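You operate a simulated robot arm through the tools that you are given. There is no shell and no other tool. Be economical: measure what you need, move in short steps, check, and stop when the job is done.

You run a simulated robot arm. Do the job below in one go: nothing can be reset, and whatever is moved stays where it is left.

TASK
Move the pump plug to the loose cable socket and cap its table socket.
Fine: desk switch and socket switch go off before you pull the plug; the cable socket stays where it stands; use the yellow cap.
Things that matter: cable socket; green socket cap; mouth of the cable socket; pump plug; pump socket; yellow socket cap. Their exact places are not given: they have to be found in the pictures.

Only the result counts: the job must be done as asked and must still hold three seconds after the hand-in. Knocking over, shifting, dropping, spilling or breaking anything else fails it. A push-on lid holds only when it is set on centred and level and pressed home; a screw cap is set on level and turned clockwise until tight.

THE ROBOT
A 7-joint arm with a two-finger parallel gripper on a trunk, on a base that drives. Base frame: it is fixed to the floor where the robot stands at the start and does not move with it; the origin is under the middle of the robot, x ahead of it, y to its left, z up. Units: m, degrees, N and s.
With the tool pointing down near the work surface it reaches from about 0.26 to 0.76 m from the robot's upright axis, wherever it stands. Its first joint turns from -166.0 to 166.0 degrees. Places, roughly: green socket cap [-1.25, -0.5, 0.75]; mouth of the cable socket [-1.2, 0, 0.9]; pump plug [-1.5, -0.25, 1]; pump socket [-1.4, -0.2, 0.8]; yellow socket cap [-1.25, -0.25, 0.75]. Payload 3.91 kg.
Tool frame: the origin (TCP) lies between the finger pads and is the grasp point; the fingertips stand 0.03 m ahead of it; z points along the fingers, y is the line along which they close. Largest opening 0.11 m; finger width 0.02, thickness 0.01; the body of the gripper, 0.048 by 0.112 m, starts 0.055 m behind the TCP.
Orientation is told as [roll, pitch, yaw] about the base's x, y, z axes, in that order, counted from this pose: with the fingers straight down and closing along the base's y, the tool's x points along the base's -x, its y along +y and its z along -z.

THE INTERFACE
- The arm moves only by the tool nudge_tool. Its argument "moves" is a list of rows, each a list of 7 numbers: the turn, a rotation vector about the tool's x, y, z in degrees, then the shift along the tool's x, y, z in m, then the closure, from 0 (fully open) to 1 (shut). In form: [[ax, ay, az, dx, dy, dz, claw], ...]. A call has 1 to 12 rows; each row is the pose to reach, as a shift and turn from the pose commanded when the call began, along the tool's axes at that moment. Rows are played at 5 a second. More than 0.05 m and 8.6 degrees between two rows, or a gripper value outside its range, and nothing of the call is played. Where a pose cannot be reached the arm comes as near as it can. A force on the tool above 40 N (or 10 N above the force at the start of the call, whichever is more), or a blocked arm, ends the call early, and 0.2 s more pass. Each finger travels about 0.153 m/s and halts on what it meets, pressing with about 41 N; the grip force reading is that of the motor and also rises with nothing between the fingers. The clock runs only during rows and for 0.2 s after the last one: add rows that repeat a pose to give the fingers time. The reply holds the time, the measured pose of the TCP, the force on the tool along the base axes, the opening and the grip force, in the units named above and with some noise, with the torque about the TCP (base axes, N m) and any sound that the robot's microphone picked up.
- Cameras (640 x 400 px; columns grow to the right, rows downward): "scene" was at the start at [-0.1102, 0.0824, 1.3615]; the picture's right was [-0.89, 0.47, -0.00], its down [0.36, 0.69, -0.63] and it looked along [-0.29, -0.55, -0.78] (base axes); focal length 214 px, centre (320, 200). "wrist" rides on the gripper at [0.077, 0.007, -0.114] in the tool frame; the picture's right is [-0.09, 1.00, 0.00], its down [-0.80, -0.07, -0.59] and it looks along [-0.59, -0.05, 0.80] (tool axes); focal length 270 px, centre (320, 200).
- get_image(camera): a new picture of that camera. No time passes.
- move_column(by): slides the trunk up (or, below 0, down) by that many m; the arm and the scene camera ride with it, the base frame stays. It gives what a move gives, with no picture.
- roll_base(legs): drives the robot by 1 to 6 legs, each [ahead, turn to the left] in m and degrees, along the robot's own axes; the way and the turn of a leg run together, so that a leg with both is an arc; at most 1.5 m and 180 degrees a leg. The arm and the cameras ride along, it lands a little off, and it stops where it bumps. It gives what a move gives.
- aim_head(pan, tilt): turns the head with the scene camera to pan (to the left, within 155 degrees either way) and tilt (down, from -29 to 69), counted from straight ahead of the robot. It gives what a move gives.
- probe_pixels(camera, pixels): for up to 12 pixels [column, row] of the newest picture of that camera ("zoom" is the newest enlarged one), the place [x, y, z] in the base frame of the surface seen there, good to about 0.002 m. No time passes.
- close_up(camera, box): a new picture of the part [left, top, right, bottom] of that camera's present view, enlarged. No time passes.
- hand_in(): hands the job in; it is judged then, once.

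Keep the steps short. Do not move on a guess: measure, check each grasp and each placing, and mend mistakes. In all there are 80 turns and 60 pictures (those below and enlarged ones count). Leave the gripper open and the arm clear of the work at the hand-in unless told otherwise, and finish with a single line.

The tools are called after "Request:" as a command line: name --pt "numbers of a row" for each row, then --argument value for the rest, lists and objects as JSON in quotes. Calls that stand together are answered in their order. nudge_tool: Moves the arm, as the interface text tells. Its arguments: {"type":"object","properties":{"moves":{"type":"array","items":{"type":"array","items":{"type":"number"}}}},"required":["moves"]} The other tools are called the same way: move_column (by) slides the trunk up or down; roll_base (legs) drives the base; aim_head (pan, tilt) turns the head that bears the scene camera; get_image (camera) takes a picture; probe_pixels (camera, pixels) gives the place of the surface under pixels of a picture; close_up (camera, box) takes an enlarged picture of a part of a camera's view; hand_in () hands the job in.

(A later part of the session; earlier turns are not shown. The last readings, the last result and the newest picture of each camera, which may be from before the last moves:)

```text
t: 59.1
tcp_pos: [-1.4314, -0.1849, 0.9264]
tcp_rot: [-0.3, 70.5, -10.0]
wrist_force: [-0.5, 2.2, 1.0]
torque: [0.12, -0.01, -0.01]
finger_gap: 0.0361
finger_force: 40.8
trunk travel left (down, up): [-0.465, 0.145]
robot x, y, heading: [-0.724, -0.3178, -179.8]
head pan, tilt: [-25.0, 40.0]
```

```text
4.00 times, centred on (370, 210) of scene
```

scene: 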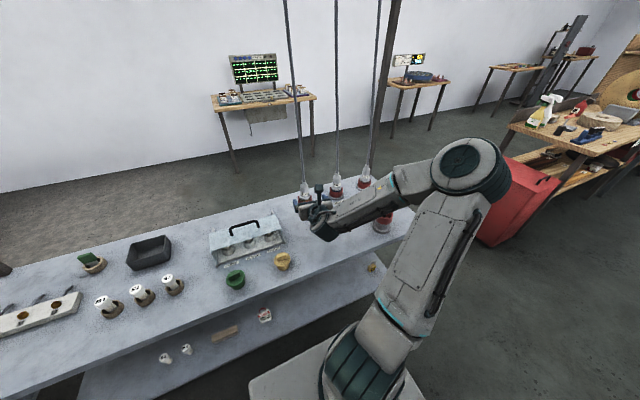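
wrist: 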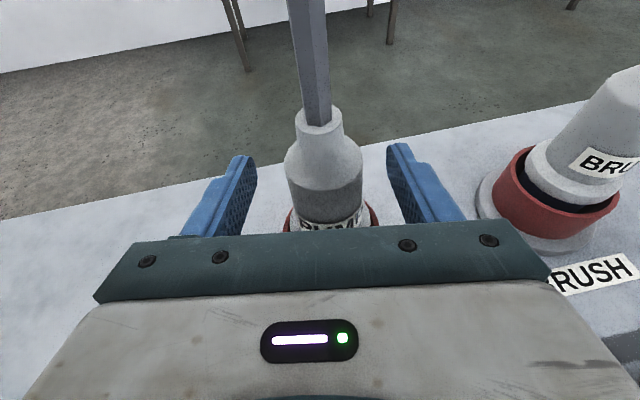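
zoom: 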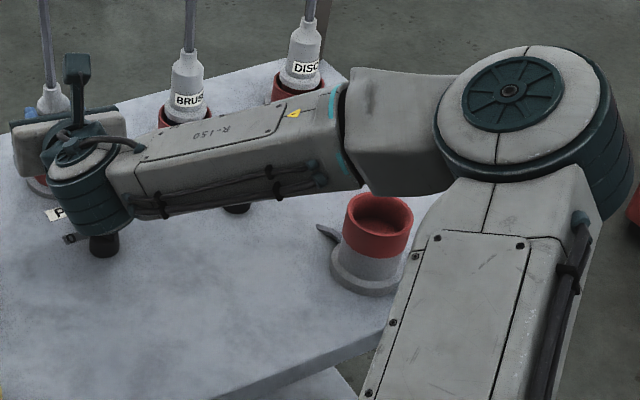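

The plug is gripped (gap 36 mm). I measure the cable socket mouth and the forearm height.

Request:
probe_pixels --camera "zoom" --pixels '[[347, 215], [412, 218], [378, 194], [376, 232], [378, 222], [360, 245], [400, 247], [365, 285], [334, 268], [388, 278], [250, 190], [400, 185]]'

Request:
close_up --camera "scene" --box '[364, 200, 404, 240]'

```text
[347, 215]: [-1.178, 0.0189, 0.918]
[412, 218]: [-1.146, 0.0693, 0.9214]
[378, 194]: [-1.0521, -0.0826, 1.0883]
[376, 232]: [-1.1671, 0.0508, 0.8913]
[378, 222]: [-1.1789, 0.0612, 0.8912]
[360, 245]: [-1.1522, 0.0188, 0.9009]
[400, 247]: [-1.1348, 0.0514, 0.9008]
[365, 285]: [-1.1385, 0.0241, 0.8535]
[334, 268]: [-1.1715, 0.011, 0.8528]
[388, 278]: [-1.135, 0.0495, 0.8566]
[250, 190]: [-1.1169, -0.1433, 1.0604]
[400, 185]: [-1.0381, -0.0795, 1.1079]
```

```text
10.00 times, centred on (384, 220) of scene
```

zoom: 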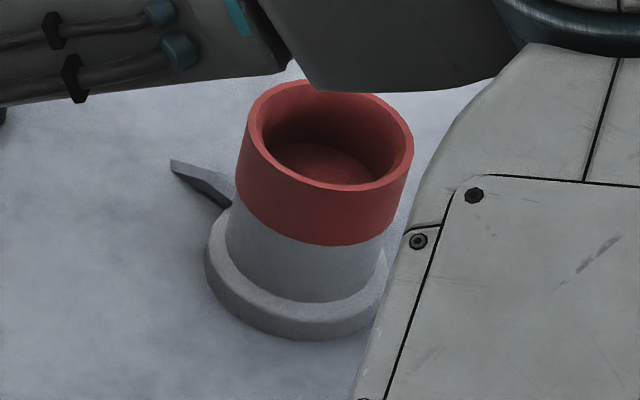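

Request:
probe_pixels --camera "zoom" --pixels '[[254, 110], [408, 145], [336, 186], [290, 167], [385, 177], [300, 85], [262, 148], [305, 165], [345, 165], [265, 92], [410, 125], [243, 128]]'

```text
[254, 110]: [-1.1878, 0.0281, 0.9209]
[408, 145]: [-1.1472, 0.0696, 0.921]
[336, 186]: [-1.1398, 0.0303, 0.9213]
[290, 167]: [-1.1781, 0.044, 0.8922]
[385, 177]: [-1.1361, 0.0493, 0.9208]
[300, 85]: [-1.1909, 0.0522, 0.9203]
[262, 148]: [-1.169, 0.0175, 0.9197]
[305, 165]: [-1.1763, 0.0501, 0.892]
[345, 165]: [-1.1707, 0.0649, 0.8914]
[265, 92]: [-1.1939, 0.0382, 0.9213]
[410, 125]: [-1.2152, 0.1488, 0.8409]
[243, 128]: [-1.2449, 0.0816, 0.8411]
```

The cable mouth centre is at about (-1.1645, 0.046), rim z = 0.921, floor z = 0.891. I now pull the plug straight up.

Request:
nudge_tool --pt "0 0 0 0.0094 0 -0.0033 1" --pt "0 0 0 0.0188 0 -0.0067 1" --pt "0 0 0 0.0283 0 -0.01 1" --pt "0 0 0 0.0377 0 -0.0133 1" --pt "0 0 0 0.0566 0 -0.02 1" --pt "0 0 0 0.0754 0 -0.0267 1" --pt "0 0 0 0.0943 0 -0.0334 1" --pt "0 0 0 0.1037 0 -0.0367 1"

Request:
get_image --camera "wrist"

Request:
get_image --camera "scene"

```text
t: 60.9
tcp_pos: [-1.4312, -0.1848, 1.0369]
tcp_rot: [-0.3, 70.4, -9.9]
wrist_force: [0.0, -0.1, -1.9]
torque: [0.04, -0.02, 0.01]
finger_gap: 0.0358
finger_force: 41.1
trunk travel left (down, up): [-0.465, 0.145]
robot x, y, heading: [-0.7236, -0.3179, -179.5]
head pan, tilt: [-25.0, 40.0]
```

```text
24 pictures are left
```

wrist: 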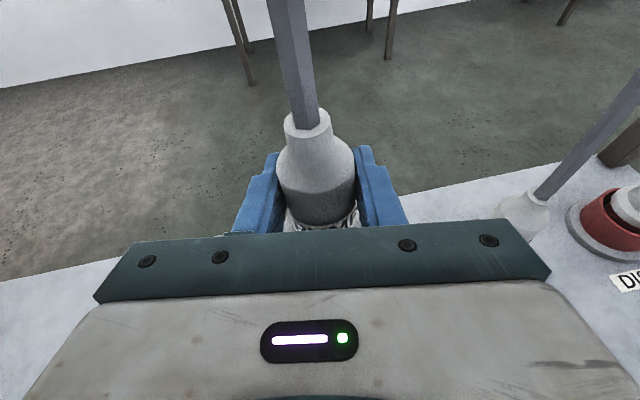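

```text
23 pictures are left
```

scene: 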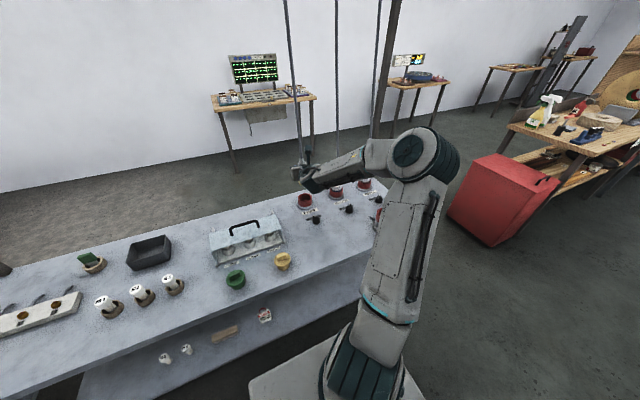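

The plug is out. I zoom in on the pump socket and the hanging plug.

Request:
close_up --camera "scene" --box '[280, 150, 340, 220]'

Request:
probe_pixels --camera "scene" --pixels '[[305, 186], [305, 201], [298, 199], [313, 199], [305, 195], [305, 206]]'

```text
5.71 times, centred on (310, 185) of scene
```

zoom: 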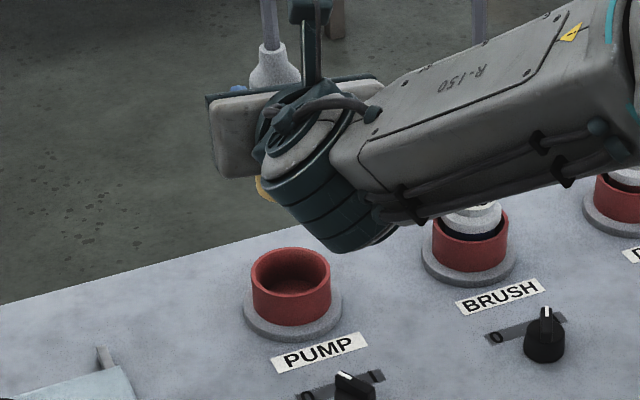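

```text
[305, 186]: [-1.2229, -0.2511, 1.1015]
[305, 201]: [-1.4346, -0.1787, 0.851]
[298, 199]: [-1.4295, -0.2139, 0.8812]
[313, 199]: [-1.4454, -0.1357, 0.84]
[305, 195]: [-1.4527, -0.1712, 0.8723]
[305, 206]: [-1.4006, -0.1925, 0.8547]
```

Request:
probe_pixels --camera "zoom" --pixels '[[255, 280], [327, 272], [293, 297], [288, 250], [268, 293], [318, 290], [262, 263], [318, 258], [262, 190]]'

Request:
close_up --camera "scene" --box '[240, 230, 304, 270]'

Request:
probe_pixels --camera "zoom" --pixels '[[430, 210], [395, 235], [470, 240], [430, 260], [430, 290], [420, 330], [370, 270], [490, 270], [440, 235]]'

```text
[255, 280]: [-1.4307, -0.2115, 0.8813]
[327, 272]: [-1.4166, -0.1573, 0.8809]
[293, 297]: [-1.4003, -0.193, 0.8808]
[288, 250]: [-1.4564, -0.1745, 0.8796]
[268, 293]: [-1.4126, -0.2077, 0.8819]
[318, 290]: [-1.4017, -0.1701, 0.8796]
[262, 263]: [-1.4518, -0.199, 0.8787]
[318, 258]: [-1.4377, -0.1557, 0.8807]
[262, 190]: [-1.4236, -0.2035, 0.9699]
```

```text
10.00 times, centred on (272, 250) of scene
```

zoom: 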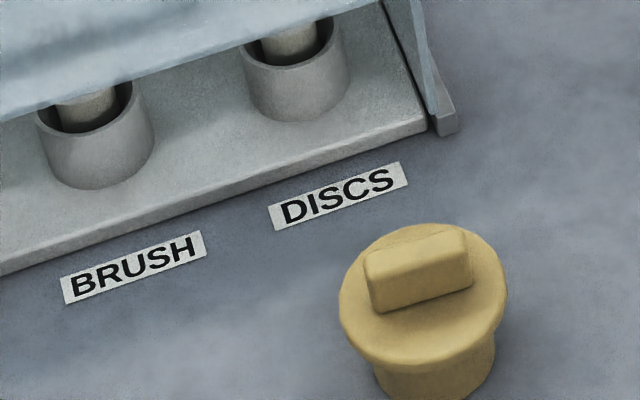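

```text
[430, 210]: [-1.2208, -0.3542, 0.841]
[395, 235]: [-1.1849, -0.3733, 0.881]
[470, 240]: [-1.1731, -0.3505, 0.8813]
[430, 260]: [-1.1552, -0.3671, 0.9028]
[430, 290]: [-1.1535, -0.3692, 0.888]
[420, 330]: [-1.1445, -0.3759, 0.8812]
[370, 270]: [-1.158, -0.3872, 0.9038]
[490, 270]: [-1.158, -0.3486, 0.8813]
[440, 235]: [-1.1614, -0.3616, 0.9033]
```

The pump socket centre is (-1.4285, -0.1835), so the offset to the cable mouth is (+0.264, +0.2295, +0.040). I carry the plug over at this height, half the way first.

Request:
nudge_tool --pt "0 0 0 -0.0164 0.0087 -0.0464 1" --pt "0 0 0 -0.0284 0.0354 -0.0803 1" --pt "0 0 0 -0.0382 0.071 -0.1078 1" --pt "0 0 0 -0.046 0.1107 -0.13 1" --pt "0 0 0 -0.046 0.1107 -0.13 1"

Request:
get_image --camera "scene"

```text
t: 62.1
tcp_pos: [-1.2764, -0.0995, 1.0342]
tcp_rot: [-0.2, 70.4, -9.7]
wrist_force: [0.1, 0.5, -1.8]
torque: [0.02, -0.01, -0.01]
finger_gap: 0.0362
finger_force: 41.6
trunk travel left (down, up): [-0.465, 0.145]
robot x, y, heading: [-0.727, -0.3187, -179.8]
head pan, tilt: [-25.0, 40.0]
```

```text
20 pictures are left
```

scene: 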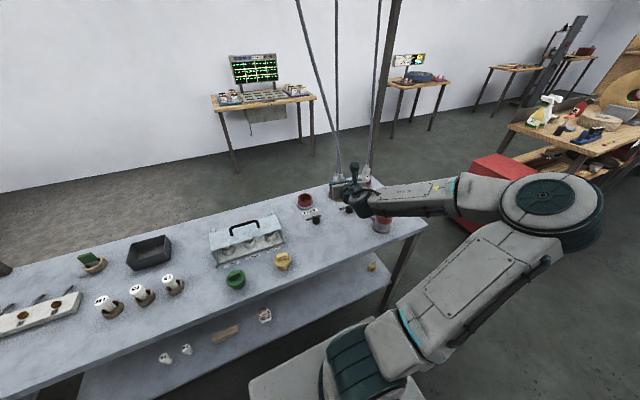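

Request:
nudge_tool --pt "0 0 0 -0.0062 0.0402 -0.0197 1" --pt "0 0 0 -0.0123 0.0805 -0.0393 1" --pt "0 0 0 -0.0185 0.1207 -0.059 1" --pt "0 0 0 -0.0246 0.1609 -0.0786 1" --pt "0 0 0 -0.0246 0.1609 -0.0786 1"

Request:
get_image --camera "scene"

Request:
get_image --camera "wrist"

```text
t: 63.3
tcp_pos: [-1.1676, 0.0459, 1.0377]
tcp_rot: [-0.3, 70.5, -10.0]
wrist_force: [0.1, 0.4, -2.2]
torque: [-0.02, 0.01, 0.01]
finger_gap: 0.0361
finger_force: 41.2
trunk travel left (down, up): [-0.465, 0.145]
robot x, y, heading: [-0.7254, -0.3184, -179.8]
head pan, tilt: [-25.0, 40.0]
```

```text
19 pictures are left
```

scene: 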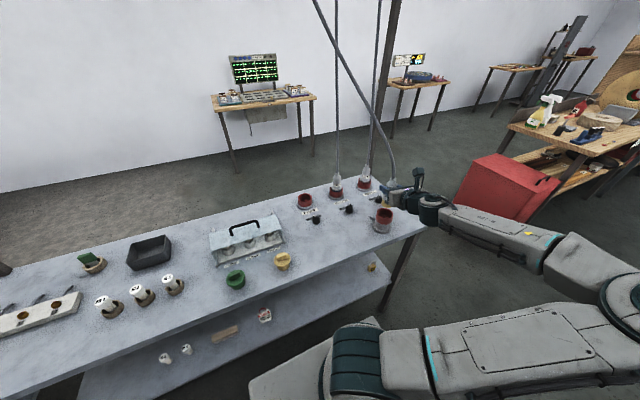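

```text
18 pictures are left
```

wrist: 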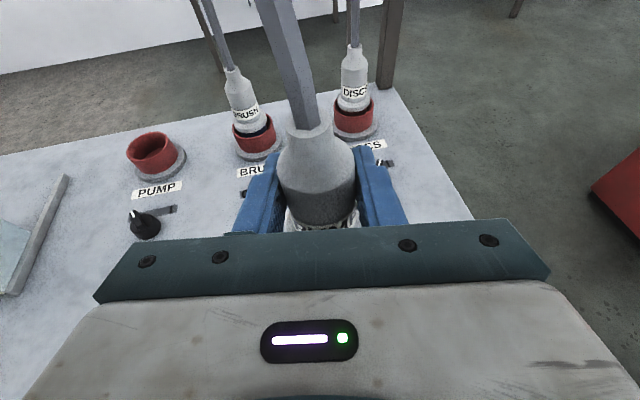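

Scene view from the head shows plug and socket. I zoom in to check their alignment.

Request:
close_up --camera "scene" --box '[360, 175, 424, 239]'

Request:
probe_pixels --camera "zoom" --pixels '[[240, 130], [240, 150], [240, 170], [240, 190], [220, 180], [260, 180], [240, 200], [240, 210], [205, 225], [280, 225], [240, 235], [240, 220]]'

```text
6.25 times, centred on (392, 207) of scene
```

zoom: 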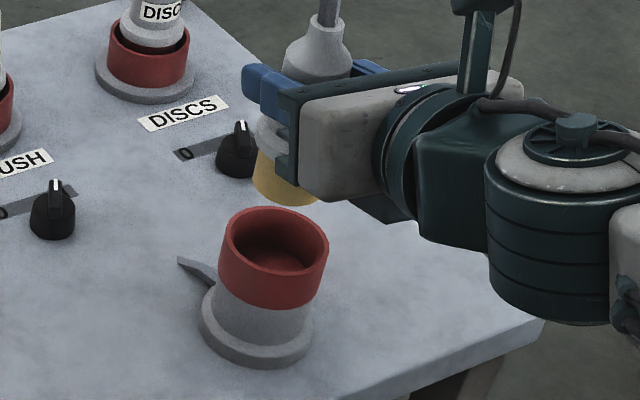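

```text
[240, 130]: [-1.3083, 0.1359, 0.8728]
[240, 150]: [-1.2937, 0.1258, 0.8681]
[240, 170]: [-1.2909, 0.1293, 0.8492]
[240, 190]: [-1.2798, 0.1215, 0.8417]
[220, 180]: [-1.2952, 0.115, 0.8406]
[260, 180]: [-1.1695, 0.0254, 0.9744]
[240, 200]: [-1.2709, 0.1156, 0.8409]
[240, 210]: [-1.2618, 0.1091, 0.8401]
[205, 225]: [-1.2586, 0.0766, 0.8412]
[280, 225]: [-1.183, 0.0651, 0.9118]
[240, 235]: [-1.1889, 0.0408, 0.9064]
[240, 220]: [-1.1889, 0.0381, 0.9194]
```

The rim is now unobstructed. I measure it and the gold insert again.

Request:
probe_pixels --camera "zoom" --pixels '[[224, 240], [327, 246], [274, 279], [277, 209], [240, 264], [311, 275], [240, 215], [312, 217], [256, 190], [275, 200], [300, 203], [285, 190]]'

```text
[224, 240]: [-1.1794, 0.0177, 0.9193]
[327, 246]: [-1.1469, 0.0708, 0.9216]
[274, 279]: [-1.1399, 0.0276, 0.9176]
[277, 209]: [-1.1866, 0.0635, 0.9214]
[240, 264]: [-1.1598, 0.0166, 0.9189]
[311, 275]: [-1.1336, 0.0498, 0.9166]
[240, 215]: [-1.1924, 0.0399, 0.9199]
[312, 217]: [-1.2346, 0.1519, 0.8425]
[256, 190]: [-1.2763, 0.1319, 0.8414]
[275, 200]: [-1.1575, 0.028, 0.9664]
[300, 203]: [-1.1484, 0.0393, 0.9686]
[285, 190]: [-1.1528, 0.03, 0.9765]
```

The insert axis matches the mouth within about 1 mm. I lower the plug slowly to the calculated seat height.

Request:
nudge_tool --pt "0 0 0 -0.0191 -0.0005 0.0057 1" --pt "0 0 0 -0.0333 -0.0005 0.0107 1" --pt "0 0 0 -0.0427 -0.0005 0.014 1" --pt "0 0 0 -0.0512 -0.0005 0.017 1" --pt "0 0 0 -0.0578 -0.0005 0.0194 1" --pt "0 0 0 -0.0625 -0.0005 0.021 1" --pt "0 0 0 -0.0665 -0.0005 0.0225 1"

Request:
close_up --camera "scene" --box '[360, 175, 424, 239]'

```text
t: 64.9
tcp_pos: [-1.1668, 0.0448, 0.9666]
tcp_rot: [-0.1, 70.5, -9.9]
wrist_force: [0.5, 0.3, -1.8]
torque: [0.04, -0.05, 0.0]
finger_gap: 0.036
finger_force: 41.0
trunk travel left (down, up): [-0.465, 0.145]
robot x, y, heading: [-0.7259, -0.3172, -179.6]
head pan, tilt: [-25.0, 40.0]
```

```text
6.25 times, centred on (392, 207) of scene
```

zoom: 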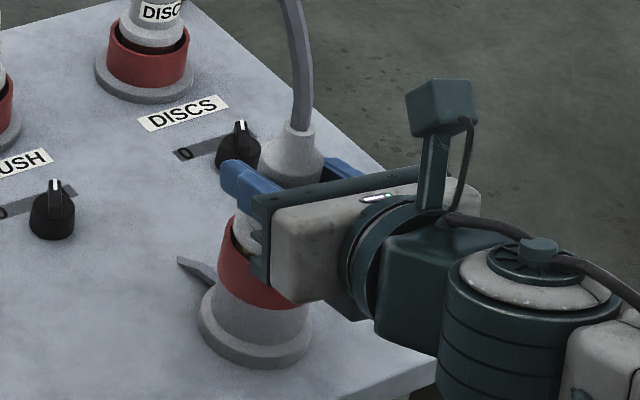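

There is no contact force yet. I press down in 2 mm steps.

Request:
nudge_tool --pt "0 0 0 -0.0019 0 0.0007 1" --pt "0 0 0 -0.0038 0 0.0013 1" --pt "0 0 0 -0.0057 0 0.002 1" --pt "0 0 0 -0.0057 0 0.002 1"

```text
t: 65.9
tcp_pos: [-1.1682, 0.0434, 0.9639]
tcp_rot: [0.3, 70.9, -9.5]
wrist_force: [-6.0, 7.7, 31.1]
torque: [0.25, 0.49, 0.02]
finger_gap: 0.0368
finger_force: 40.8
trunk travel left (down, up): [-0.465, 0.145]
robot x, y, heading: [-0.7274, -0.318, -179.8]
head pan, tilt: [-25.0, 40.0]
```

Firm contact (31 N) at the seat height, so the plug is on the floor of the socket. I release and back out.

Request:
nudge_tool --pt "0 0 0 0.003 0 -0.001 0.9" --pt "0 0 0 0.003 0 -0.001 0.6" --pt "0 0 0 0.003 0 -0.001 0.3" --pt "0 0 0 0.003 0 -0.001 0.3"

Request:
nudge_tool --pt "0 0 0 0 0 -0.03 0.3" --pt "0 0 0 0 0 -0.07 0.3" --pt "0 0 0 0 0 -0.11 0.3"

Request:
get_image --camera "wrist"

Request:
close_up --camera "scene" --box '[344, 175, 424, 239]'

```text
t: 66.9
tcp_pos: [-1.168, 0.044, 0.9639]
tcp_rot: [-0.3, 70.5, -9.9]
wrist_force: [-0.6, -0.2, 0.0]
torque: [0.02, -0.01, 0.01]
finger_gap: 0.077
finger_force: 0.2
trunk travel left (down, up): [-0.465, 0.145]
robot x, y, heading: [-0.7245, -0.3181, -179.6]
head pan, tilt: [-25.0, 40.0]
```

```text
t: 67.7
tcp_pos: [-1.0654, 0.0264, 0.9992]
tcp_rot: [-0.2, 70.5, -10.0]
wrist_force: [-0.8, -0.2, -0.3]
torque: [-0.07, 0.04, 0.0]
finger_gap: 0.0771
finger_force: 0.1
trunk travel left (down, up): [-0.465, 0.145]
robot x, y, heading: [-0.7261, -0.3186, -179.9]
head pan, tilt: [-25.0, 40.0]
```

```text
15 pictures are left
```

wrist: 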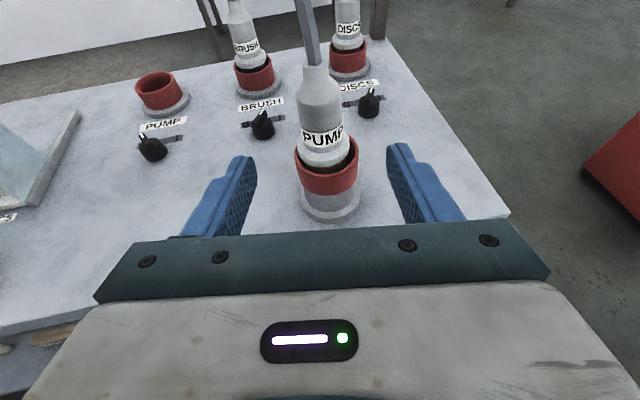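

```text
6.25 times, centred on (384, 207) of scene
```

zoom: 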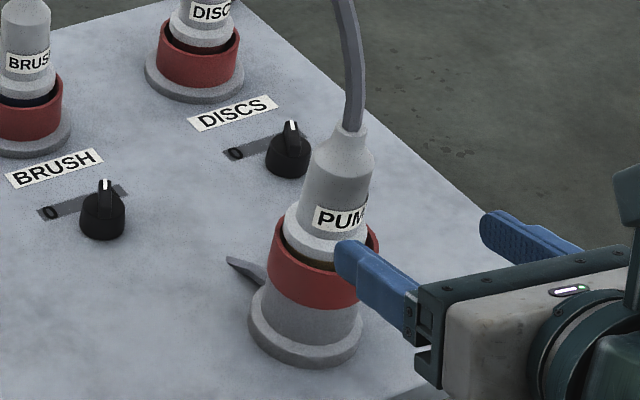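

The plug sits in the mouth. I check its height and uprightness against its first seat (neck top was 0.969, rim 0.881).

Request:
close_up --camera "wrist" --box '[270, 40, 390, 240]'

Request:
probe_pixels --camera "wrist" --pixels '[[316, 70], [319, 95], [321, 120], [322, 138], [325, 157], [327, 178], [298, 112], [341, 108], [302, 180], [355, 165], [328, 200]]'

```text
2.00 times, centred on (330, 140) of wrist
```

zoom: 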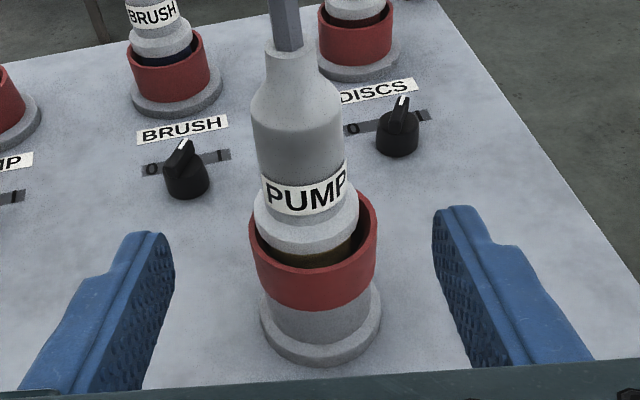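

```text
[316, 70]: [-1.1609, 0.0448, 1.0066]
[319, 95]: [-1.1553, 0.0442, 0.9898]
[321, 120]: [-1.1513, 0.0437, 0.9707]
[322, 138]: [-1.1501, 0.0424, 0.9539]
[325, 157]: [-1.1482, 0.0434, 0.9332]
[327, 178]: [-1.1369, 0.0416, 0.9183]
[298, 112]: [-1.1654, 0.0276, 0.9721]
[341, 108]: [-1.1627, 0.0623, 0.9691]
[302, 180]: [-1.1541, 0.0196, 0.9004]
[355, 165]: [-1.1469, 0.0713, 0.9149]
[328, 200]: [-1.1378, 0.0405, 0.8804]
```

The plug is seated upright just as before (flange 13 mm above the rim). I move the hand away to the left and up, clear of the cord, then turn it down.

Request:
nudge_tool --pt "0 0 0 0.008 -0.02 -0.03 0.3" --pt "0 0 0 0.018 -0.06 -0.045 0.3" --pt "0 0 0 0.028 -0.1 -0.056 0.3" --pt "0 0 0 0.038 -0.14 -0.065 0.3" --pt "0 0 0 0.049 -0.18 -0.074 0.3" --pt "0 0 0 0.06 -0.22 -0.083 0.3" --pt "0 0 0 0.07 -0.255 -0.09 0.3" --pt "0 0 0 0.0733 -0.2693 -0.0925 0.3"

Request:
nudge_tool --pt "0 -8 0 0 0 0 0.3" --pt "0 -16 0 0 0 0 0.3" --pt "0 -24 0 0 0 0 0.3" --pt "0 -32 0 0 0 0 0.3" --pt "0 -40 0 0 0 0 0.3" --pt "0 -48 0 0 0 0 0.3" --pt "0 -56 0 0 0 0 0.3" --pt "0 -64 0 0 0 0 0.3" --pt "0 -70.5 0 0 0 0 0.3" --pt "0 -70.5 0 0 0 0 0.3"

Request:
get_image --camera "scene"

```text
t: 69.0
tcp_pos: [-1.1089, -0.1396, 1.1317]
tcp_rot: [-2.0, 71.3, -0.8]
wrist_force: [0.5, 0.8, 0.3]
torque: [-0.02, -0.02, 0.05]
finger_gap: 0.077
finger_force: 0.1
out of reach, approached as far as the arm can: row 2, 3, 4, 5, 6
trunk travel left (down, up): [-0.465, 0.145]
robot x, y, heading: [-0.728, -0.318, -179.7]
head pan, tilt: [-25.0, 40.0]
stopped in row 6: the arm was blocked; the commanded pose is now the measured one
```

```text
t: 71.2
tcp_pos: [-1.1106, -0.1415, 1.1288]
tcp_rot: [-0.5, 0.6, 1.0]
wrist_force: [-1.1, -0.6, -0.2]
torque: [0.02, 0.0, -0.02]
finger_gap: 0.0768
finger_force: 0.0
out of reach, approached as far as the arm can: row 3, 4, 5, 6, 7, 8
trunk travel left (down, up): [-0.465, 0.145]
robot x, y, heading: [-0.7256, -0.316, -179.6]
head pan, tilt: [-25.0, 40.0]
```

```text
12 pictures are left
```

scene: 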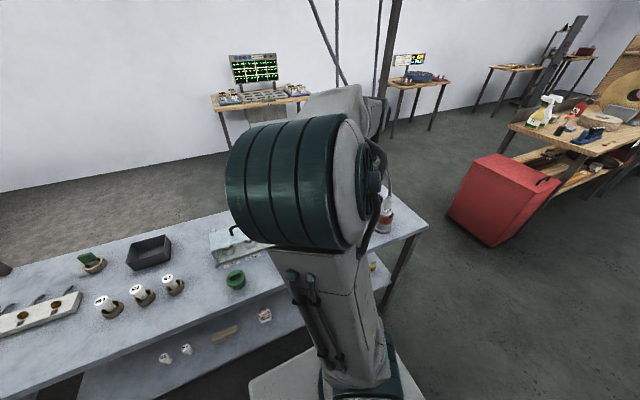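

The elbow is now up. I move over the yellow cap while turning the tool to yaw 90, since its bar lies along y.

Request:
nudge_tool --pt "0 0 -8.1 0.004 -0.02 0 0.3" --pt "0 0 -16.2 0.008 -0.04 0 0.3" --pt "0 0 -24.3 0.012 -0.06 0 0.3" --pt "0 0 -32.4 0.017 -0.08 0 0.3" --pt "0 0 -40.5 0.021 -0.1 0 0.3" --pt "0 0 -48.6 0.025 -0.12 0 0.3" --pt "0 0 -56.7 0.03 -0.145 0 0.3" --pt "0 0 -64.8 0.034 -0.17 0 0.3" --pt "0 0 -72.9 0.038 -0.19 0 0.3" --pt "0 0 -81 0.042 -0.21 0 0.3" --pt "0 0 -89 0.046 -0.229 0.04 0.3"

Request:
get_image --camera "wrist"

```text
t: 73.6
tcp_pos: [-1.1526, -0.3715, 1.0892]
tcp_rot: [0.7, 0.6, 90.1]
wrist_force: [0.5, 0.5, -0.1]
torque: [0.02, -0.03, 0.01]
finger_gap: 0.077
finger_force: 0.1
trunk travel left (down, up): [-0.465, 0.145]
robot x, y, heading: [-0.7256, -0.3215, -179.6]
head pan, tilt: [-25.0, 40.0]
```

```text
11 pictures are left
```

wrist: 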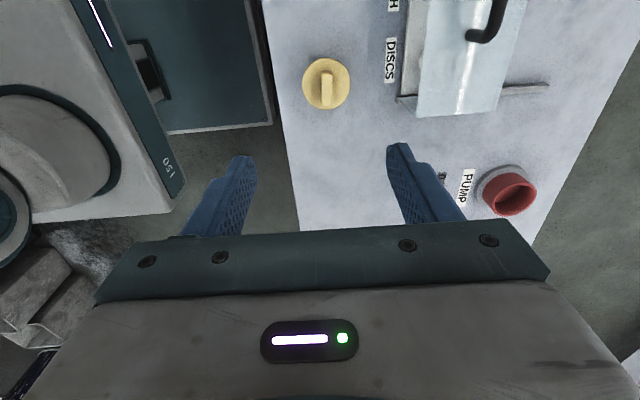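

The yellow cap's bar is vertical in the picture at (326,88), so it is aligned. I measure the cap and the pump socket.

Request:
probe_pixels --camera "wrist" --pixels '[[325, 74], [326, 88], [327, 104], [320, 88], [332, 88], [306, 84], [346, 82], [326, 60], [480, 195], [536, 192], [505, 212], [512, 176]]'

Request:
close_up --camera "wrist" --box '[286, 50, 366, 130]'

```text
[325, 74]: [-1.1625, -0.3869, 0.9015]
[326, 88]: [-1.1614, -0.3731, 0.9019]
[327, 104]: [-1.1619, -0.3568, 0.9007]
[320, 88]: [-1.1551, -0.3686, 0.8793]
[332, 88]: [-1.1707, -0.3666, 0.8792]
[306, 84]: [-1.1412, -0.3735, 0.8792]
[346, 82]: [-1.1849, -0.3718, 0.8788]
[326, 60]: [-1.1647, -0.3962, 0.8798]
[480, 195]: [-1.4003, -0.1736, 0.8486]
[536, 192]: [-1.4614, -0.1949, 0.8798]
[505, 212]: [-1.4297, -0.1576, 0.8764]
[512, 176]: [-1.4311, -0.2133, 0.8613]
```

```text
5.00 times, centred on (326, 90) of wrist
```

zoom: 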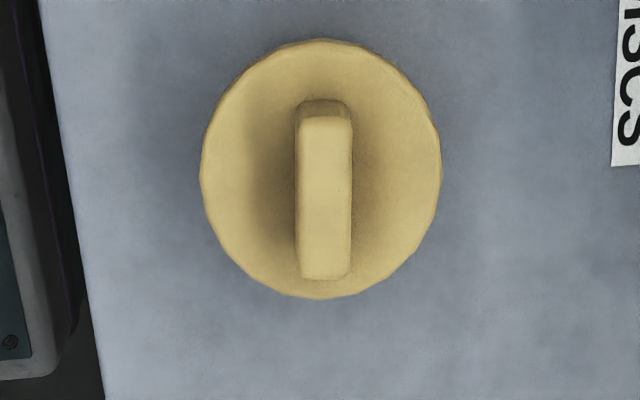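

The bar centre is (-1.1625, -0.372), top 0.9015. I level the tool, descend and narrow the fingers.

Request:
nudge_tool --pt "0.4 -0.3 0 0 0.005 0.03 0.5" --pt "0.7 -0.6 0 0.0007 0.0099 0.07 0.6" --pt "0.7 -0.6 0 0.0007 0.0099 0.109 0.6" --pt "0.7 -0.6 0 0.0007 0.0099 0.109 0.6"

```text
t: 74.6
tcp_pos: [-1.1617, -0.3707, 0.9819]
tcp_rot: [0.0, -0.1, 89.9]
wrist_force: [-0.3, -0.9, 0.2]
torque: [0.01, -0.01, 0.01]
finger_gap: 0.0438
finger_force: 0.1
trunk travel left (down, up): [-0.465, 0.145]
robot x, y, heading: [-0.7232, -0.3172, -179.8]
head pan, tilt: [-25.0, 40.0]
```

Level. I descend to the bar and close.

Request:
nudge_tool --pt "0 0 0 0.001 0.0005 0.03 0.6" --pt "0 0 0 0.001 0.0005 0.055 0.6" --pt "0 0 0 0.001 0.0005 0.068 0.6" --pt "0 0 0 0.001 0.0005 0.068 0.8" --pt "0 0 0 0.001 0.0005 0.068 1" --pt "0 0 0 0.001 0.0005 0.068 1"

Request:
get_image --camera "wrist"

```text
t: 76.0
tcp_pos: [-1.1658, -0.3717, 0.9134]
tcp_rot: [0.0, 0.0, 89.8]
wrist_force: [0.3, -0.6, 0.0]
torque: [-0.03, 0.0, -0.03]
finger_gap: 0.0107
finger_force: 41.1
trunk travel left (down, up): [-0.465, 0.145]
robot x, y, heading: [-0.7236, -0.3195, -179.6]
head pan, tilt: [-25.0, 40.0]
```

```text
9 pictures are left
```

wrist: 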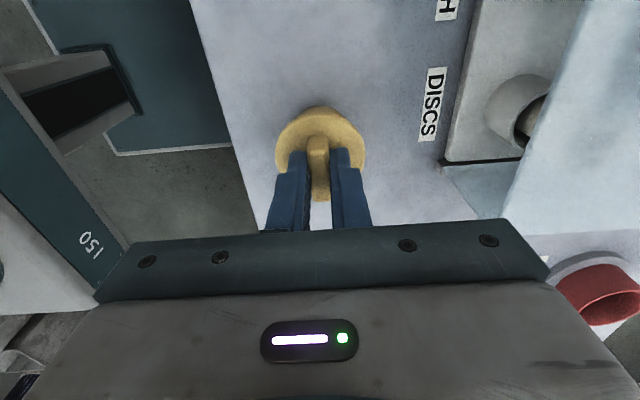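

The cap bar is gripped (10.7 mm). I lift to z = 1.06 and move across to y = -0.1835 in front of the pump socket.

Request:
nudge_tool --pt "0 0 0 0 0 -0.02 1" --pt "0 0 0 0 0 -0.06 1" --pt "0 0 0 0 0 -0.105 1" --pt "0 0 0 0 0 -0.147 1" --pt "0 0 0 -0.045 0 -0.147 1" --pt "0 0 0 -0.09 0 -0.147 1" --pt "0 0 0 -0.14 0 -0.147 1" --pt "0 0 0 -0.188 0 -0.147 1" --pt "0 0 0 -0.188 0 -0.147 1"

Request:
get_image --camera "scene"

```text
t: 78.0
tcp_pos: [-1.1614, -0.1852, 1.0604]
tcp_rot: [0.0, 0.0, 90.1]
wrist_force: [0.1, 0.0, -0.7]
torque: [0.01, -0.01, -0.02]
finger_gap: 0.0
finger_force: 37.9
trunk travel left (down, up): [-0.465, 0.145]
robot x, y, heading: [-0.7252, -0.3183, -179.7]
head pan, tilt: [-25.0, 40.0]
```

```text
8 pictures are left
```

scene: 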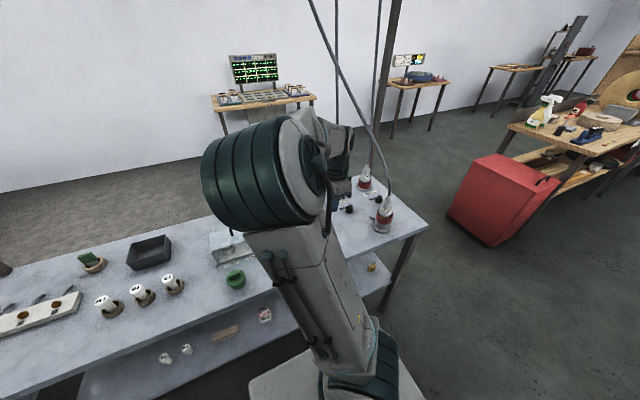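

The gap reads 0, so the cap slipped out. I look for where it is.

Request:
get_image --camera "wrist"

```text
7 pictures are left
```

wrist: 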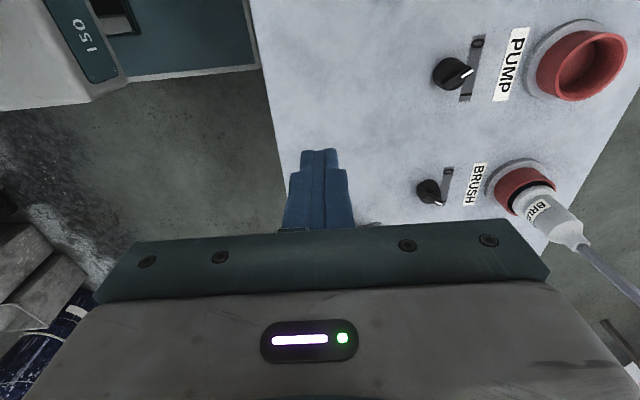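

It's not here. I go back over its original place, opening the fingers, and look.

Request:
nudge_tool --pt "0 0 0 0.045 0 0 0.6" --pt "0 0 0 0.09 0 0 0.6" --pt "0 0 0 0.135 0 0 0.6" --pt "0 0 0 0.187 0 0 0.6" --pt "0 0 0 0.187 0 0 0.6"

Request:
get_image --camera "wrist"

```text
refused: row 4 steps farther than a row can; nothing moved
```

```text
6 pictures are left
```

wrist: 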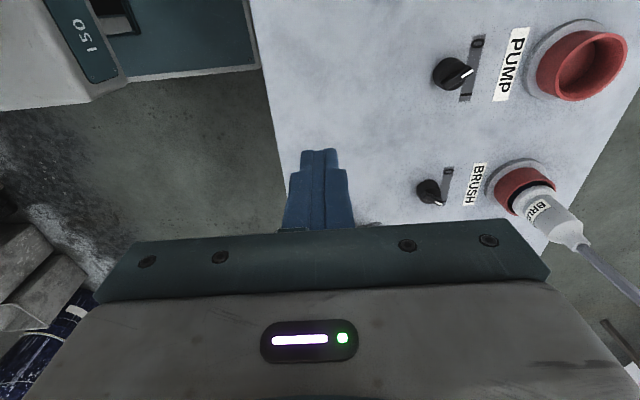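

The last step was too long (52 mm), so I repeat with shorter ones.

Request:
nudge_tool --pt "0 0 0 0.04 0 0 0.6" --pt "0 0 0 0.08 0 0 0.6" --pt "0 0 0 0.12 0 0 0.6" --pt "0 0 0 0.16 0 0 0.6" --pt "0 0 0 0.187 0 0 0.6" --pt "0 0 0 0.187 0 0 0.6"

```text
t: 79.4
tcp_pos: [-1.1646, -0.3715, 1.0581]
tcp_rot: [-0.1, -0.1, 90.0]
wrist_force: [0.2, -0.6, 0.4]
torque: [0.02, -0.02, -0.04]
finger_gap: 0.0438
finger_force: 0.0
trunk travel left (down, up): [-0.465, 0.145]
robot x, y, heading: [-0.7259, -0.3221, -179.6]
head pan, tilt: [-25.0, 40.0]
```

Request:
get_image --camera "wrist"

```text
5 pictures are left
```

wrist: 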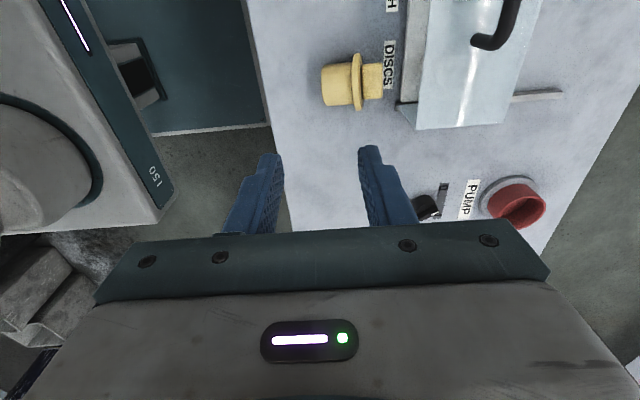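

The cap lies on its side: stem toward the robot, bar toward -x, near where it stood. I measure its lie from this picture.

Request:
probe_pixels --camera "wrist" --pixels '[[325, 88], [335, 85], [345, 84], [358, 60], [357, 82], [357, 105], [366, 80], [374, 79], [381, 78], [374, 66], [374, 92], [335, 102]]'

Request:
close_up --camera "wrist" --box '[310, 40, 390, 120]'

```text
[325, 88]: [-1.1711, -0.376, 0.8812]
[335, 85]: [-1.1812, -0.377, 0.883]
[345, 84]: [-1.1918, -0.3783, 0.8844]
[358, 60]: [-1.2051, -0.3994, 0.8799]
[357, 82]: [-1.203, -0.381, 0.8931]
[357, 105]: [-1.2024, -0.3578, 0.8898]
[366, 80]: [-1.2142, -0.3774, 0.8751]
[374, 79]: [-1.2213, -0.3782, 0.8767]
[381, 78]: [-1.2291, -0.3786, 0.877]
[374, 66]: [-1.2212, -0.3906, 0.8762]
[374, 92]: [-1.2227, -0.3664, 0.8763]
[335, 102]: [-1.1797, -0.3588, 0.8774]
```

```text
5.00 times, centred on (350, 80) of wrist
```

zoom: 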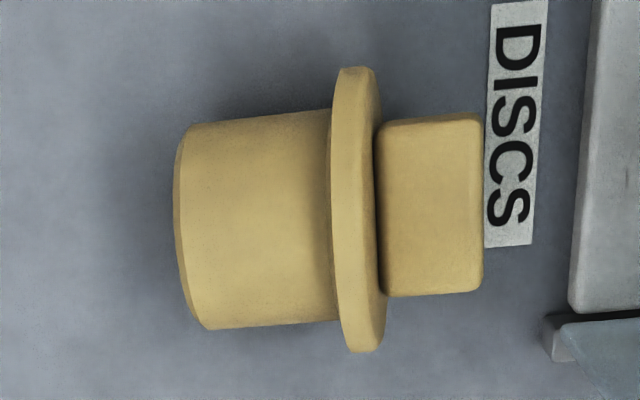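

The cap geometry is clear: stem x -1.168 to -1.201 (Ø 41 mm), disc at x = -1.205 (Ø 53 mm), and a flat bar reaching to x = -1.231. I'll first carry it by its stem to a free spot, then grip the bar with the full pads. First I turn the tool to yaw 0.

Request:
nudge_tool --pt "0 0 8.2 0 0 0 0.45" --pt "0 0 16.4 0 0 0 0.45" --pt "0 0 24.6 0 0 0 0.45" --pt "0 0 32.8 0 0 0 0.45" --pt "0 0 41 0 0 0 0.45" --pt "0 0 49.2 0 0 0 0.45" --pt "0 0 57.4 0 0 0 0.45" --pt "0 0 65.6 0 0 0 0.45" --pt "0 0 73.8 0 0 0 0.45" --pt "0 0 82 0 0 0 0.45" --pt "0 0 90 0 0 0 0.45"

Request:
nudge_tool --pt "0 7 0 0.005 -0.002 0 0.45" --pt "0 14 0 0.007 -0.004 0.04 0.45" --pt "0 20 0 0.01 -0.0055 0.08 0.45" --pt "0 20 0 0.01 -0.0055 0.08 0.45"

```text
t: 81.8
tcp_pos: [-1.1636, -0.3726, 1.0618]
tcp_rot: [0.0, 0.0, -0.3]
wrist_force: [0.6, 0.4, 0.2]
torque: [-0.03, 0.03, 0.01]
finger_gap: 0.0604
finger_force: 0.0
trunk travel left (down, up): [-0.465, 0.145]
robot x, y, heading: [-0.7226, -0.3184, -179.6]
head pan, tilt: [-25.0, 40.0]
```

```text
t: 82.8
tcp_pos: [-1.1721, -0.3768, 0.9805]
tcp_rot: [0.1, 20.1, -0.2]
wrist_force: [-0.7, 0.5, 0.0]
torque: [0.0, 0.0, -0.05]
finger_gap: 0.0607
finger_force: 0.0
trunk travel left (down, up): [-0.465, 0.145]
robot x, y, heading: [-0.7279, -0.3202, -179.5]
head pan, tilt: [-25.0, 40.0]
```

I descend on the stem and grip it.

Request:
nudge_tool --pt "0 0 0 -0.012 0 0.035 0.45" --pt "0 0 0 -0.023 0 0.07 0.45" --pt "0 0 0 -0.0329 0 0.0992 0.45" --pt "0 0 0 -0.0329 0 0.0992 0.45" --pt "0 0 0 -0.0329 0 0.0992 0.7" --pt "0 0 0 -0.0329 0 0.0992 1" --pt "0 0 0 -0.0329 0 0.0992 1"

```text
t: 84.4
tcp_pos: [-1.1746, -0.3765, 0.8782]
tcp_rot: [0.1, 20.1, 0.0]
wrist_force: [-0.6, 1.3, -0.1]
torque: [0.04, 0.01, 0.03]
finger_gap: 0.0398
finger_force: 41.1
trunk travel left (down, up): [-0.465, 0.145]
robot x, y, heading: [-0.7305, -0.3197, -179.8]
head pan, tilt: [-25.0, 40.0]
```

Gripped at 39.8 mm. I lift slowly by 3 cm and check that it holds.

Request:
nudge_tool --pt "0 0 0 0.0017 0 -0.0047 1" --pt "0 0 0 0.0034 0 -0.0094 1" --pt "0 0 0 0.0068 0 -0.0188 1" --pt "0 0 0 0.0103 0 -0.0282 1" --pt "0 0 0 0.0103 0 -0.0282 1"

```text
t: 85.6
tcp_pos: [-1.1745, -0.378, 0.9081]
tcp_rot: [0.1, 19.9, -0.1]
wrist_force: [0.2, -0.1, 0.2]
torque: [-0.03, -0.06, 0.02]
finger_gap: 0.0401
finger_force: 41.2
trunk travel left (down, up): [-0.465, 0.145]
robot x, y, heading: [-0.7242, -0.3194, -179.6]
head pan, tilt: [-25.0, 40.0]
```

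It holds. I carry it 5 cm toward the robot and 6 cm to the right, lower it to the same height and release.

Request:
nudge_tool --pt "0 0 0 -0.0157 0.02 -0.0057 1" --pt "0 0 0 -0.0313 0.04 -0.0114 1" --pt "0 0 0 -0.047 0.058 -0.0171 1" --pt "0 0 0 -0.0515 0.058 -0.0047 1" --pt "0 0 0 -0.0555 0.058 0.0061 1" --pt "0 0 0 -0.0573 0.058 0.0111 1" --pt "0 0 0 -0.0573 0.058 0.0111 1"

Request:
nudge_tool --pt "0 0 0 0 0 0 0.9" --pt "0 0 0 0 0 0 0.7" --pt "0 0 0 0 0 0 0.4" --pt "0 0 0 0 0 0 0.4"

Request:
nudge_tool --pt "0 0 0 0.012 0 -0.035 0.4" --pt "0 0 0 0.024 0 -0.07 0.4" --pt "0 0 0 0.04 0 -0.11 0.4" --pt "0 -7 0 0.05 0 -0.13 0.4" --pt "0 -14 0 0.06 0 -0.13 0.4" --pt "0 -20 0 0.07 0 -0.13 0.4"

Request:
get_image --camera "wrist"

```text
t: 87.2
tcp_pos: [-1.1325, -0.3214, 0.8791]
tcp_rot: [0.1, 19.8, -0.1]
wrist_force: [0.0, 0.2, 0.1]
torque: [0.01, -0.01, 0.0]
finger_gap: 0.0399
finger_force: 40.3
out of reach, approached as far as the arm can: row 3, 4, 5, 6, 7
trunk travel left (down, up): [-0.465, 0.145]
robot x, y, heading: [-0.7236, -0.3182, -179.9]
head pan, tilt: [-25.0, 40.0]
```

```text
t: 88.2
tcp_pos: [-1.1341, -0.3199, 0.879]
tcp_rot: [0.1, 20.0, -0.1]
wrist_force: [0.7, -0.8, -0.6]
torque: [0.0, -0.03, 0.01]
finger_gap: 0.0662
finger_force: 0.1
trunk travel left (down, up): [-0.465, 0.145]
robot x, y, heading: [-0.7255, -0.3202, -180.0]
head pan, tilt: [-25.0, 40.0]
```

```text
t: 89.6
tcp_pos: [-1.1563, -0.3189, 1.0257]
tcp_rot: [0.2, -0.1, -0.2]
wrist_force: [-0.1, -0.1, 0.7]
torque: [0.0, -0.03, 0.02]
finger_gap: 0.066
finger_force: 0.1
trunk travel left (down, up): [-0.465, 0.145]
robot x, y, heading: [-0.722, -0.3178, -179.7]
head pan, tilt: [-25.0, 40.0]
```

```text
3 pictures are left
```

wrist: 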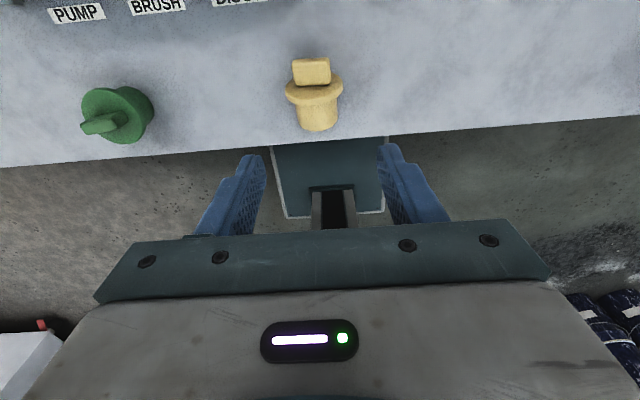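

The cap lies free and aligned. I measure it precisely.

Request:
probe_pixels --camera "wrist" --pixels '[[295, 70], [311, 62], [312, 70], [328, 68], [312, 78], [297, 79], [328, 77], [288, 92], [341, 88], [314, 82], [318, 118], [317, 104]]'

```text
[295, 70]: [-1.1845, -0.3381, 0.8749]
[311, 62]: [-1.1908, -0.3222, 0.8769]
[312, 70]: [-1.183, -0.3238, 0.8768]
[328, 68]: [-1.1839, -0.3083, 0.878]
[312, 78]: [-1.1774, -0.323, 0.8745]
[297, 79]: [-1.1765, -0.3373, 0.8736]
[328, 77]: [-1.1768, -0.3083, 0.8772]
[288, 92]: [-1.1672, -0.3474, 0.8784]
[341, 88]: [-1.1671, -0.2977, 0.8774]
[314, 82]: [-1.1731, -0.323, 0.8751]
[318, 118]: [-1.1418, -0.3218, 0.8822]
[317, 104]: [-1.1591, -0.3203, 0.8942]
```

Bar centre is (-1.1815, -0.323, 0.871), and the cap leans 9° handle-up. I come with the tool pitched -10°, pads on the bar ends at TCP depth.

Request:
nudge_tool --pt "0 -5 0 0.016 -0.002 0.03 0.4" --pt "0 -10 0 0.032 -0.004 0.066 0.4" --pt "0 -10 0 0.032 -0.004 0.066 0.4"

```text
t: 90.4
tcp_pos: [-1.1875, -0.3226, 0.9593]
tcp_rot: [0.0, -10.2, 0.0]
wrist_force: [-0.6, -0.2, -0.5]
torque: [0.03, 0.0, 0.02]
finger_gap: 0.0661
finger_force: 0.1
trunk travel left (down, up): [-0.465, 0.145]
robot x, y, heading: [-0.7245, -0.3153, -179.5]
head pan, tilt: [-25.0, 40.0]
```

Request:
nudge_tool --pt "0 0 0 0.005 0 0.03 0.4" --pt "0 0 0 0.01 0 0.06 0.4" --pt "0 0 0 0.0148 0 0.083 0.4" --pt "0 0 0 0.0148 0 0.083 0.4" --pt "0 0 0 0.0148 0 0.083 0.65" --pt "0 0 0 0.0148 0 0.083 0.8" --pt "0 0 0 0.0148 0 0.083 1" --pt "0 0 0 0.0148 0 0.083 1"

```text
t: 92.2
tcp_pos: [-1.1871, -0.3228, 0.8743]
tcp_rot: [0.1, -10.0, -0.1]
wrist_force: [0.2, -0.9, -0.3]
torque: [0.02, 0.02, 0.01]
finger_gap: 0.0338
finger_force: 41.6
trunk travel left (down, up): [-0.465, 0.145]
robot x, y, heading: [-0.7258, -0.3171, -179.7]
head pan, tilt: [-25.0, 40.0]
```

The bar is gripped end to end (33.8 mm). I lift slowly and check.

Request:
nudge_tool --pt "0 0 0 -0.0009 0 -0.005 1" --pt "0 0 0 -0.0017 0 -0.01 1" --pt "0 0 0 -0.0035 0 -0.02 1" --pt "0 0 0 -0.006 0 -0.035 1" --pt "0 0 0 -0.009 0 -0.055 1" --pt "0 0 0 -0.0122 0 -0.075 1" --pt "0 0 0 -0.0162 0 -0.1 1" --pt "0 0 0 -0.02 0 -0.125 1"

```text
t: 94.0
tcp_pos: [-1.1895, -0.3247, 1.0003]
tcp_rot: [0.1, -10.0, -0.1]
wrist_force: [0.1, -0.4, 0.3]
torque: [0.0, -0.04, -0.02]
finger_gap: 0.0335
finger_force: 41.1
trunk travel left (down, up): [-0.465, 0.145]
robot x, y, heading: [-0.7237, -0.3198, -179.5]
head pan, tilt: [-25.0, 40.0]
```

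It holds. I now move in front of the pump socket, in the open area, while pitching the hand +81° so the stem points down.

Request:
nudge_tool --pt "0 6.75 0 0.008 0.014 -0.005 1" --pt "0 13.5 0 0.016 0.028 -0.01 1" --pt "0 20.25 0 0.024 0.042 -0.016 1" --pt "0 27 0 0.032 0.056 -0.021 1" --pt "0 33.75 0 0.04 0.07 -0.026 1" --pt "0 40.5 0 0.048 0.084 -0.031 1" --pt "0 47.25 0 0.056 0.098 -0.037 1" --pt "0 54 0 0.0637 0.11 -0.0418 1" --pt "0 60.75 0 0.0637 0.11 -0.0418 1" --pt "0 67.5 0 0.0637 0.11 -0.0418 1" --pt "0 74.25 0 0.0637 0.11 -0.0418 1" --pt "0 81 0 0.0637 0.11 -0.0418 1"

```text
t: 96.6
tcp_pos: [-1.2601, -0.2135, 1.0321]
tcp_rot: [0.4, 71.1, 0.4]
wrist_force: [0.5, 0.0, 0.2]
torque: [-0.01, 0.04, -0.01]
finger_gap: 0.0333
finger_force: 41.3
trunk travel left (down, up): [-0.465, 0.145]
robot x, y, heading: [-0.724, -0.3164, -179.8]
head pan, tilt: [-25.0, 40.0]
```

Still gripped. I carry it above the pump socket at z = 0.98.

Request:
nudge_tool --pt "0 0 0 0.003 0.0077 0.04 1" --pt "0 0 0 0.004 0.0154 0.085 1" --pt "0 0 0 0.005 0.023 0.13 1" --pt "0 0 0 0.0049 0.0307 0.1747 1" --pt "0 0 0 0.0049 0.0307 0.1747 1"

Request:
close_up --camera "scene" --box '[276, 165, 340, 215]'

```text
t: 97.8
tcp_pos: [-1.4254, -0.1832, 0.9798]
tcp_rot: [0.1, 71.0, -0.1]
wrist_force: [-0.2, 0.1, -0.5]
torque: [-0.02, 0.01, -0.01]
finger_gap: 0.0336
finger_force: 41.1
trunk travel left (down, up): [-0.465, 0.145]
robot x, y, heading: [-0.7288, -0.3206, -179.4]
head pan, tilt: [-25.0, 40.0]
```

```text
8.00 times, centred on (308, 190) of scene
```

zoom: 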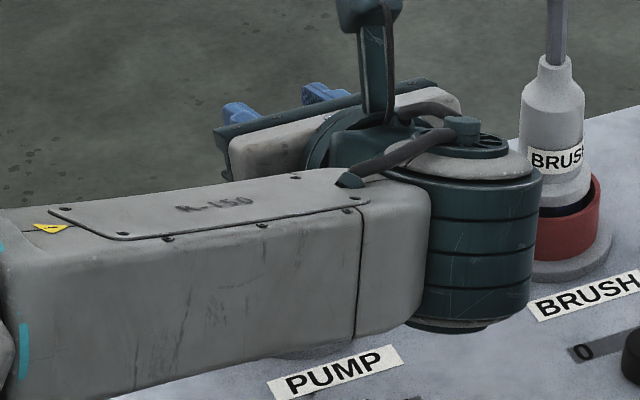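

The arm now comes from the left and hides the socket. I check how near the wrist cylinder is to the table and the BRUSH socket.

Request:
probe_pixels --camera "zoom" --pixels '[[480, 318], [450, 310], [520, 290], [535, 200], [525, 240], [560, 220], [400, 300], [200, 330], [380, 320], [430, 325], [480, 200], [300, 200]]'

```text
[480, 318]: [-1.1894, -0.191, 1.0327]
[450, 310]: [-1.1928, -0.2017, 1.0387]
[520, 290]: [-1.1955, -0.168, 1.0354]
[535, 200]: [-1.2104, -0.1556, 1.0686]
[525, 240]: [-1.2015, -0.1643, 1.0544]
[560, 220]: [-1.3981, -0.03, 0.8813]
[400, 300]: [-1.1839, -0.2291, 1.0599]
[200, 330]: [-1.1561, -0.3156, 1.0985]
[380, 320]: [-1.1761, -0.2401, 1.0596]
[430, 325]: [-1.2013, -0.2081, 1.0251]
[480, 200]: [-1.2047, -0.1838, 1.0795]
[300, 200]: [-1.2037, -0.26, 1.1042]
```

There is plenty of clearance (z above 1.02, 20 cm in front). I take one wrist picture to check the cap over the socket.

Request:
get_image --camera "wrist"

Request:
probe_pixels --camera "wrist" --pixels '[[318, 150], [318, 160], [318, 170], [318, 180], [318, 190], [318, 200], [300, 165], [340, 165], [290, 160], [345, 160], [318, 210], [318, 140]]'

```text
1 pictures are left
```

wrist: 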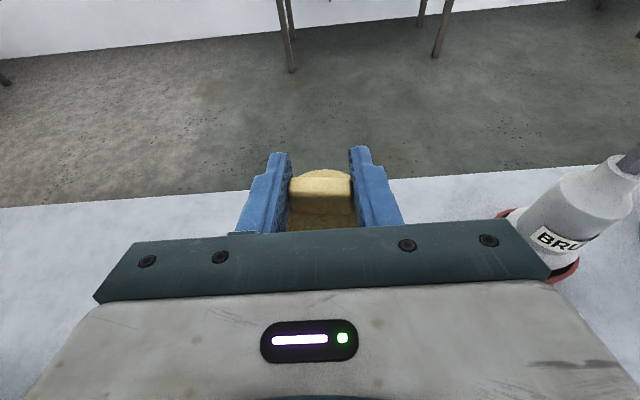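

```text
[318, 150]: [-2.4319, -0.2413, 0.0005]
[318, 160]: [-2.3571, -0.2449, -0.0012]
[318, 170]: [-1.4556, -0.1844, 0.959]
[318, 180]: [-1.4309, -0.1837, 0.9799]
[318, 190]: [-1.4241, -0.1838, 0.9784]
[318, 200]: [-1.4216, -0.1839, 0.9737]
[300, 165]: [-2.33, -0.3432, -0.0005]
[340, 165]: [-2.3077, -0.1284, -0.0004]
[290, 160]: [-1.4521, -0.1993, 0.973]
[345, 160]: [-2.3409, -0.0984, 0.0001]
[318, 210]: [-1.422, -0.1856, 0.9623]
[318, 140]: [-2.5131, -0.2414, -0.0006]
```

The cap is vertical (front face x = -1.422 at both heights), its axis is at about (-1.428, -0.184), and the bar top is at 0.980. I lower it 6.6 cm with a 1.5 mm correction.

Request:
nudge_tool --pt "0 0 0 -0.0184 0 0.0079 1" --pt "0 0 0 -0.0278 0 0.0112 1" --pt "0 0 0 -0.0373 0 0.0144 1" --pt "0 0 0 -0.0445 0 0.017 1" --pt "0 0 0 -0.0515 0 0.0193 1" --pt "0 0 0 -0.0572 0 0.0213 1" --pt "0 0 0 -0.06 0 0.0222 1" --pt "0 0 0 -0.0619 0 0.0229 1"

```text
t: 99.6
tcp_pos: [-1.4282, -0.1823, 0.9134]
tcp_rot: [0.3, 71.0, 0.2]
wrist_force: [0.9, -0.1, 1.4]
torque: [-0.01, -0.04, -0.04]
finger_gap: 0.0332
finger_force: 41.2
trunk travel left (down, up): [-0.465, 0.145]
robot x, y, heading: [-0.7255, -0.3185, -179.5]
head pan, tilt: [-25.0, 40.0]
```

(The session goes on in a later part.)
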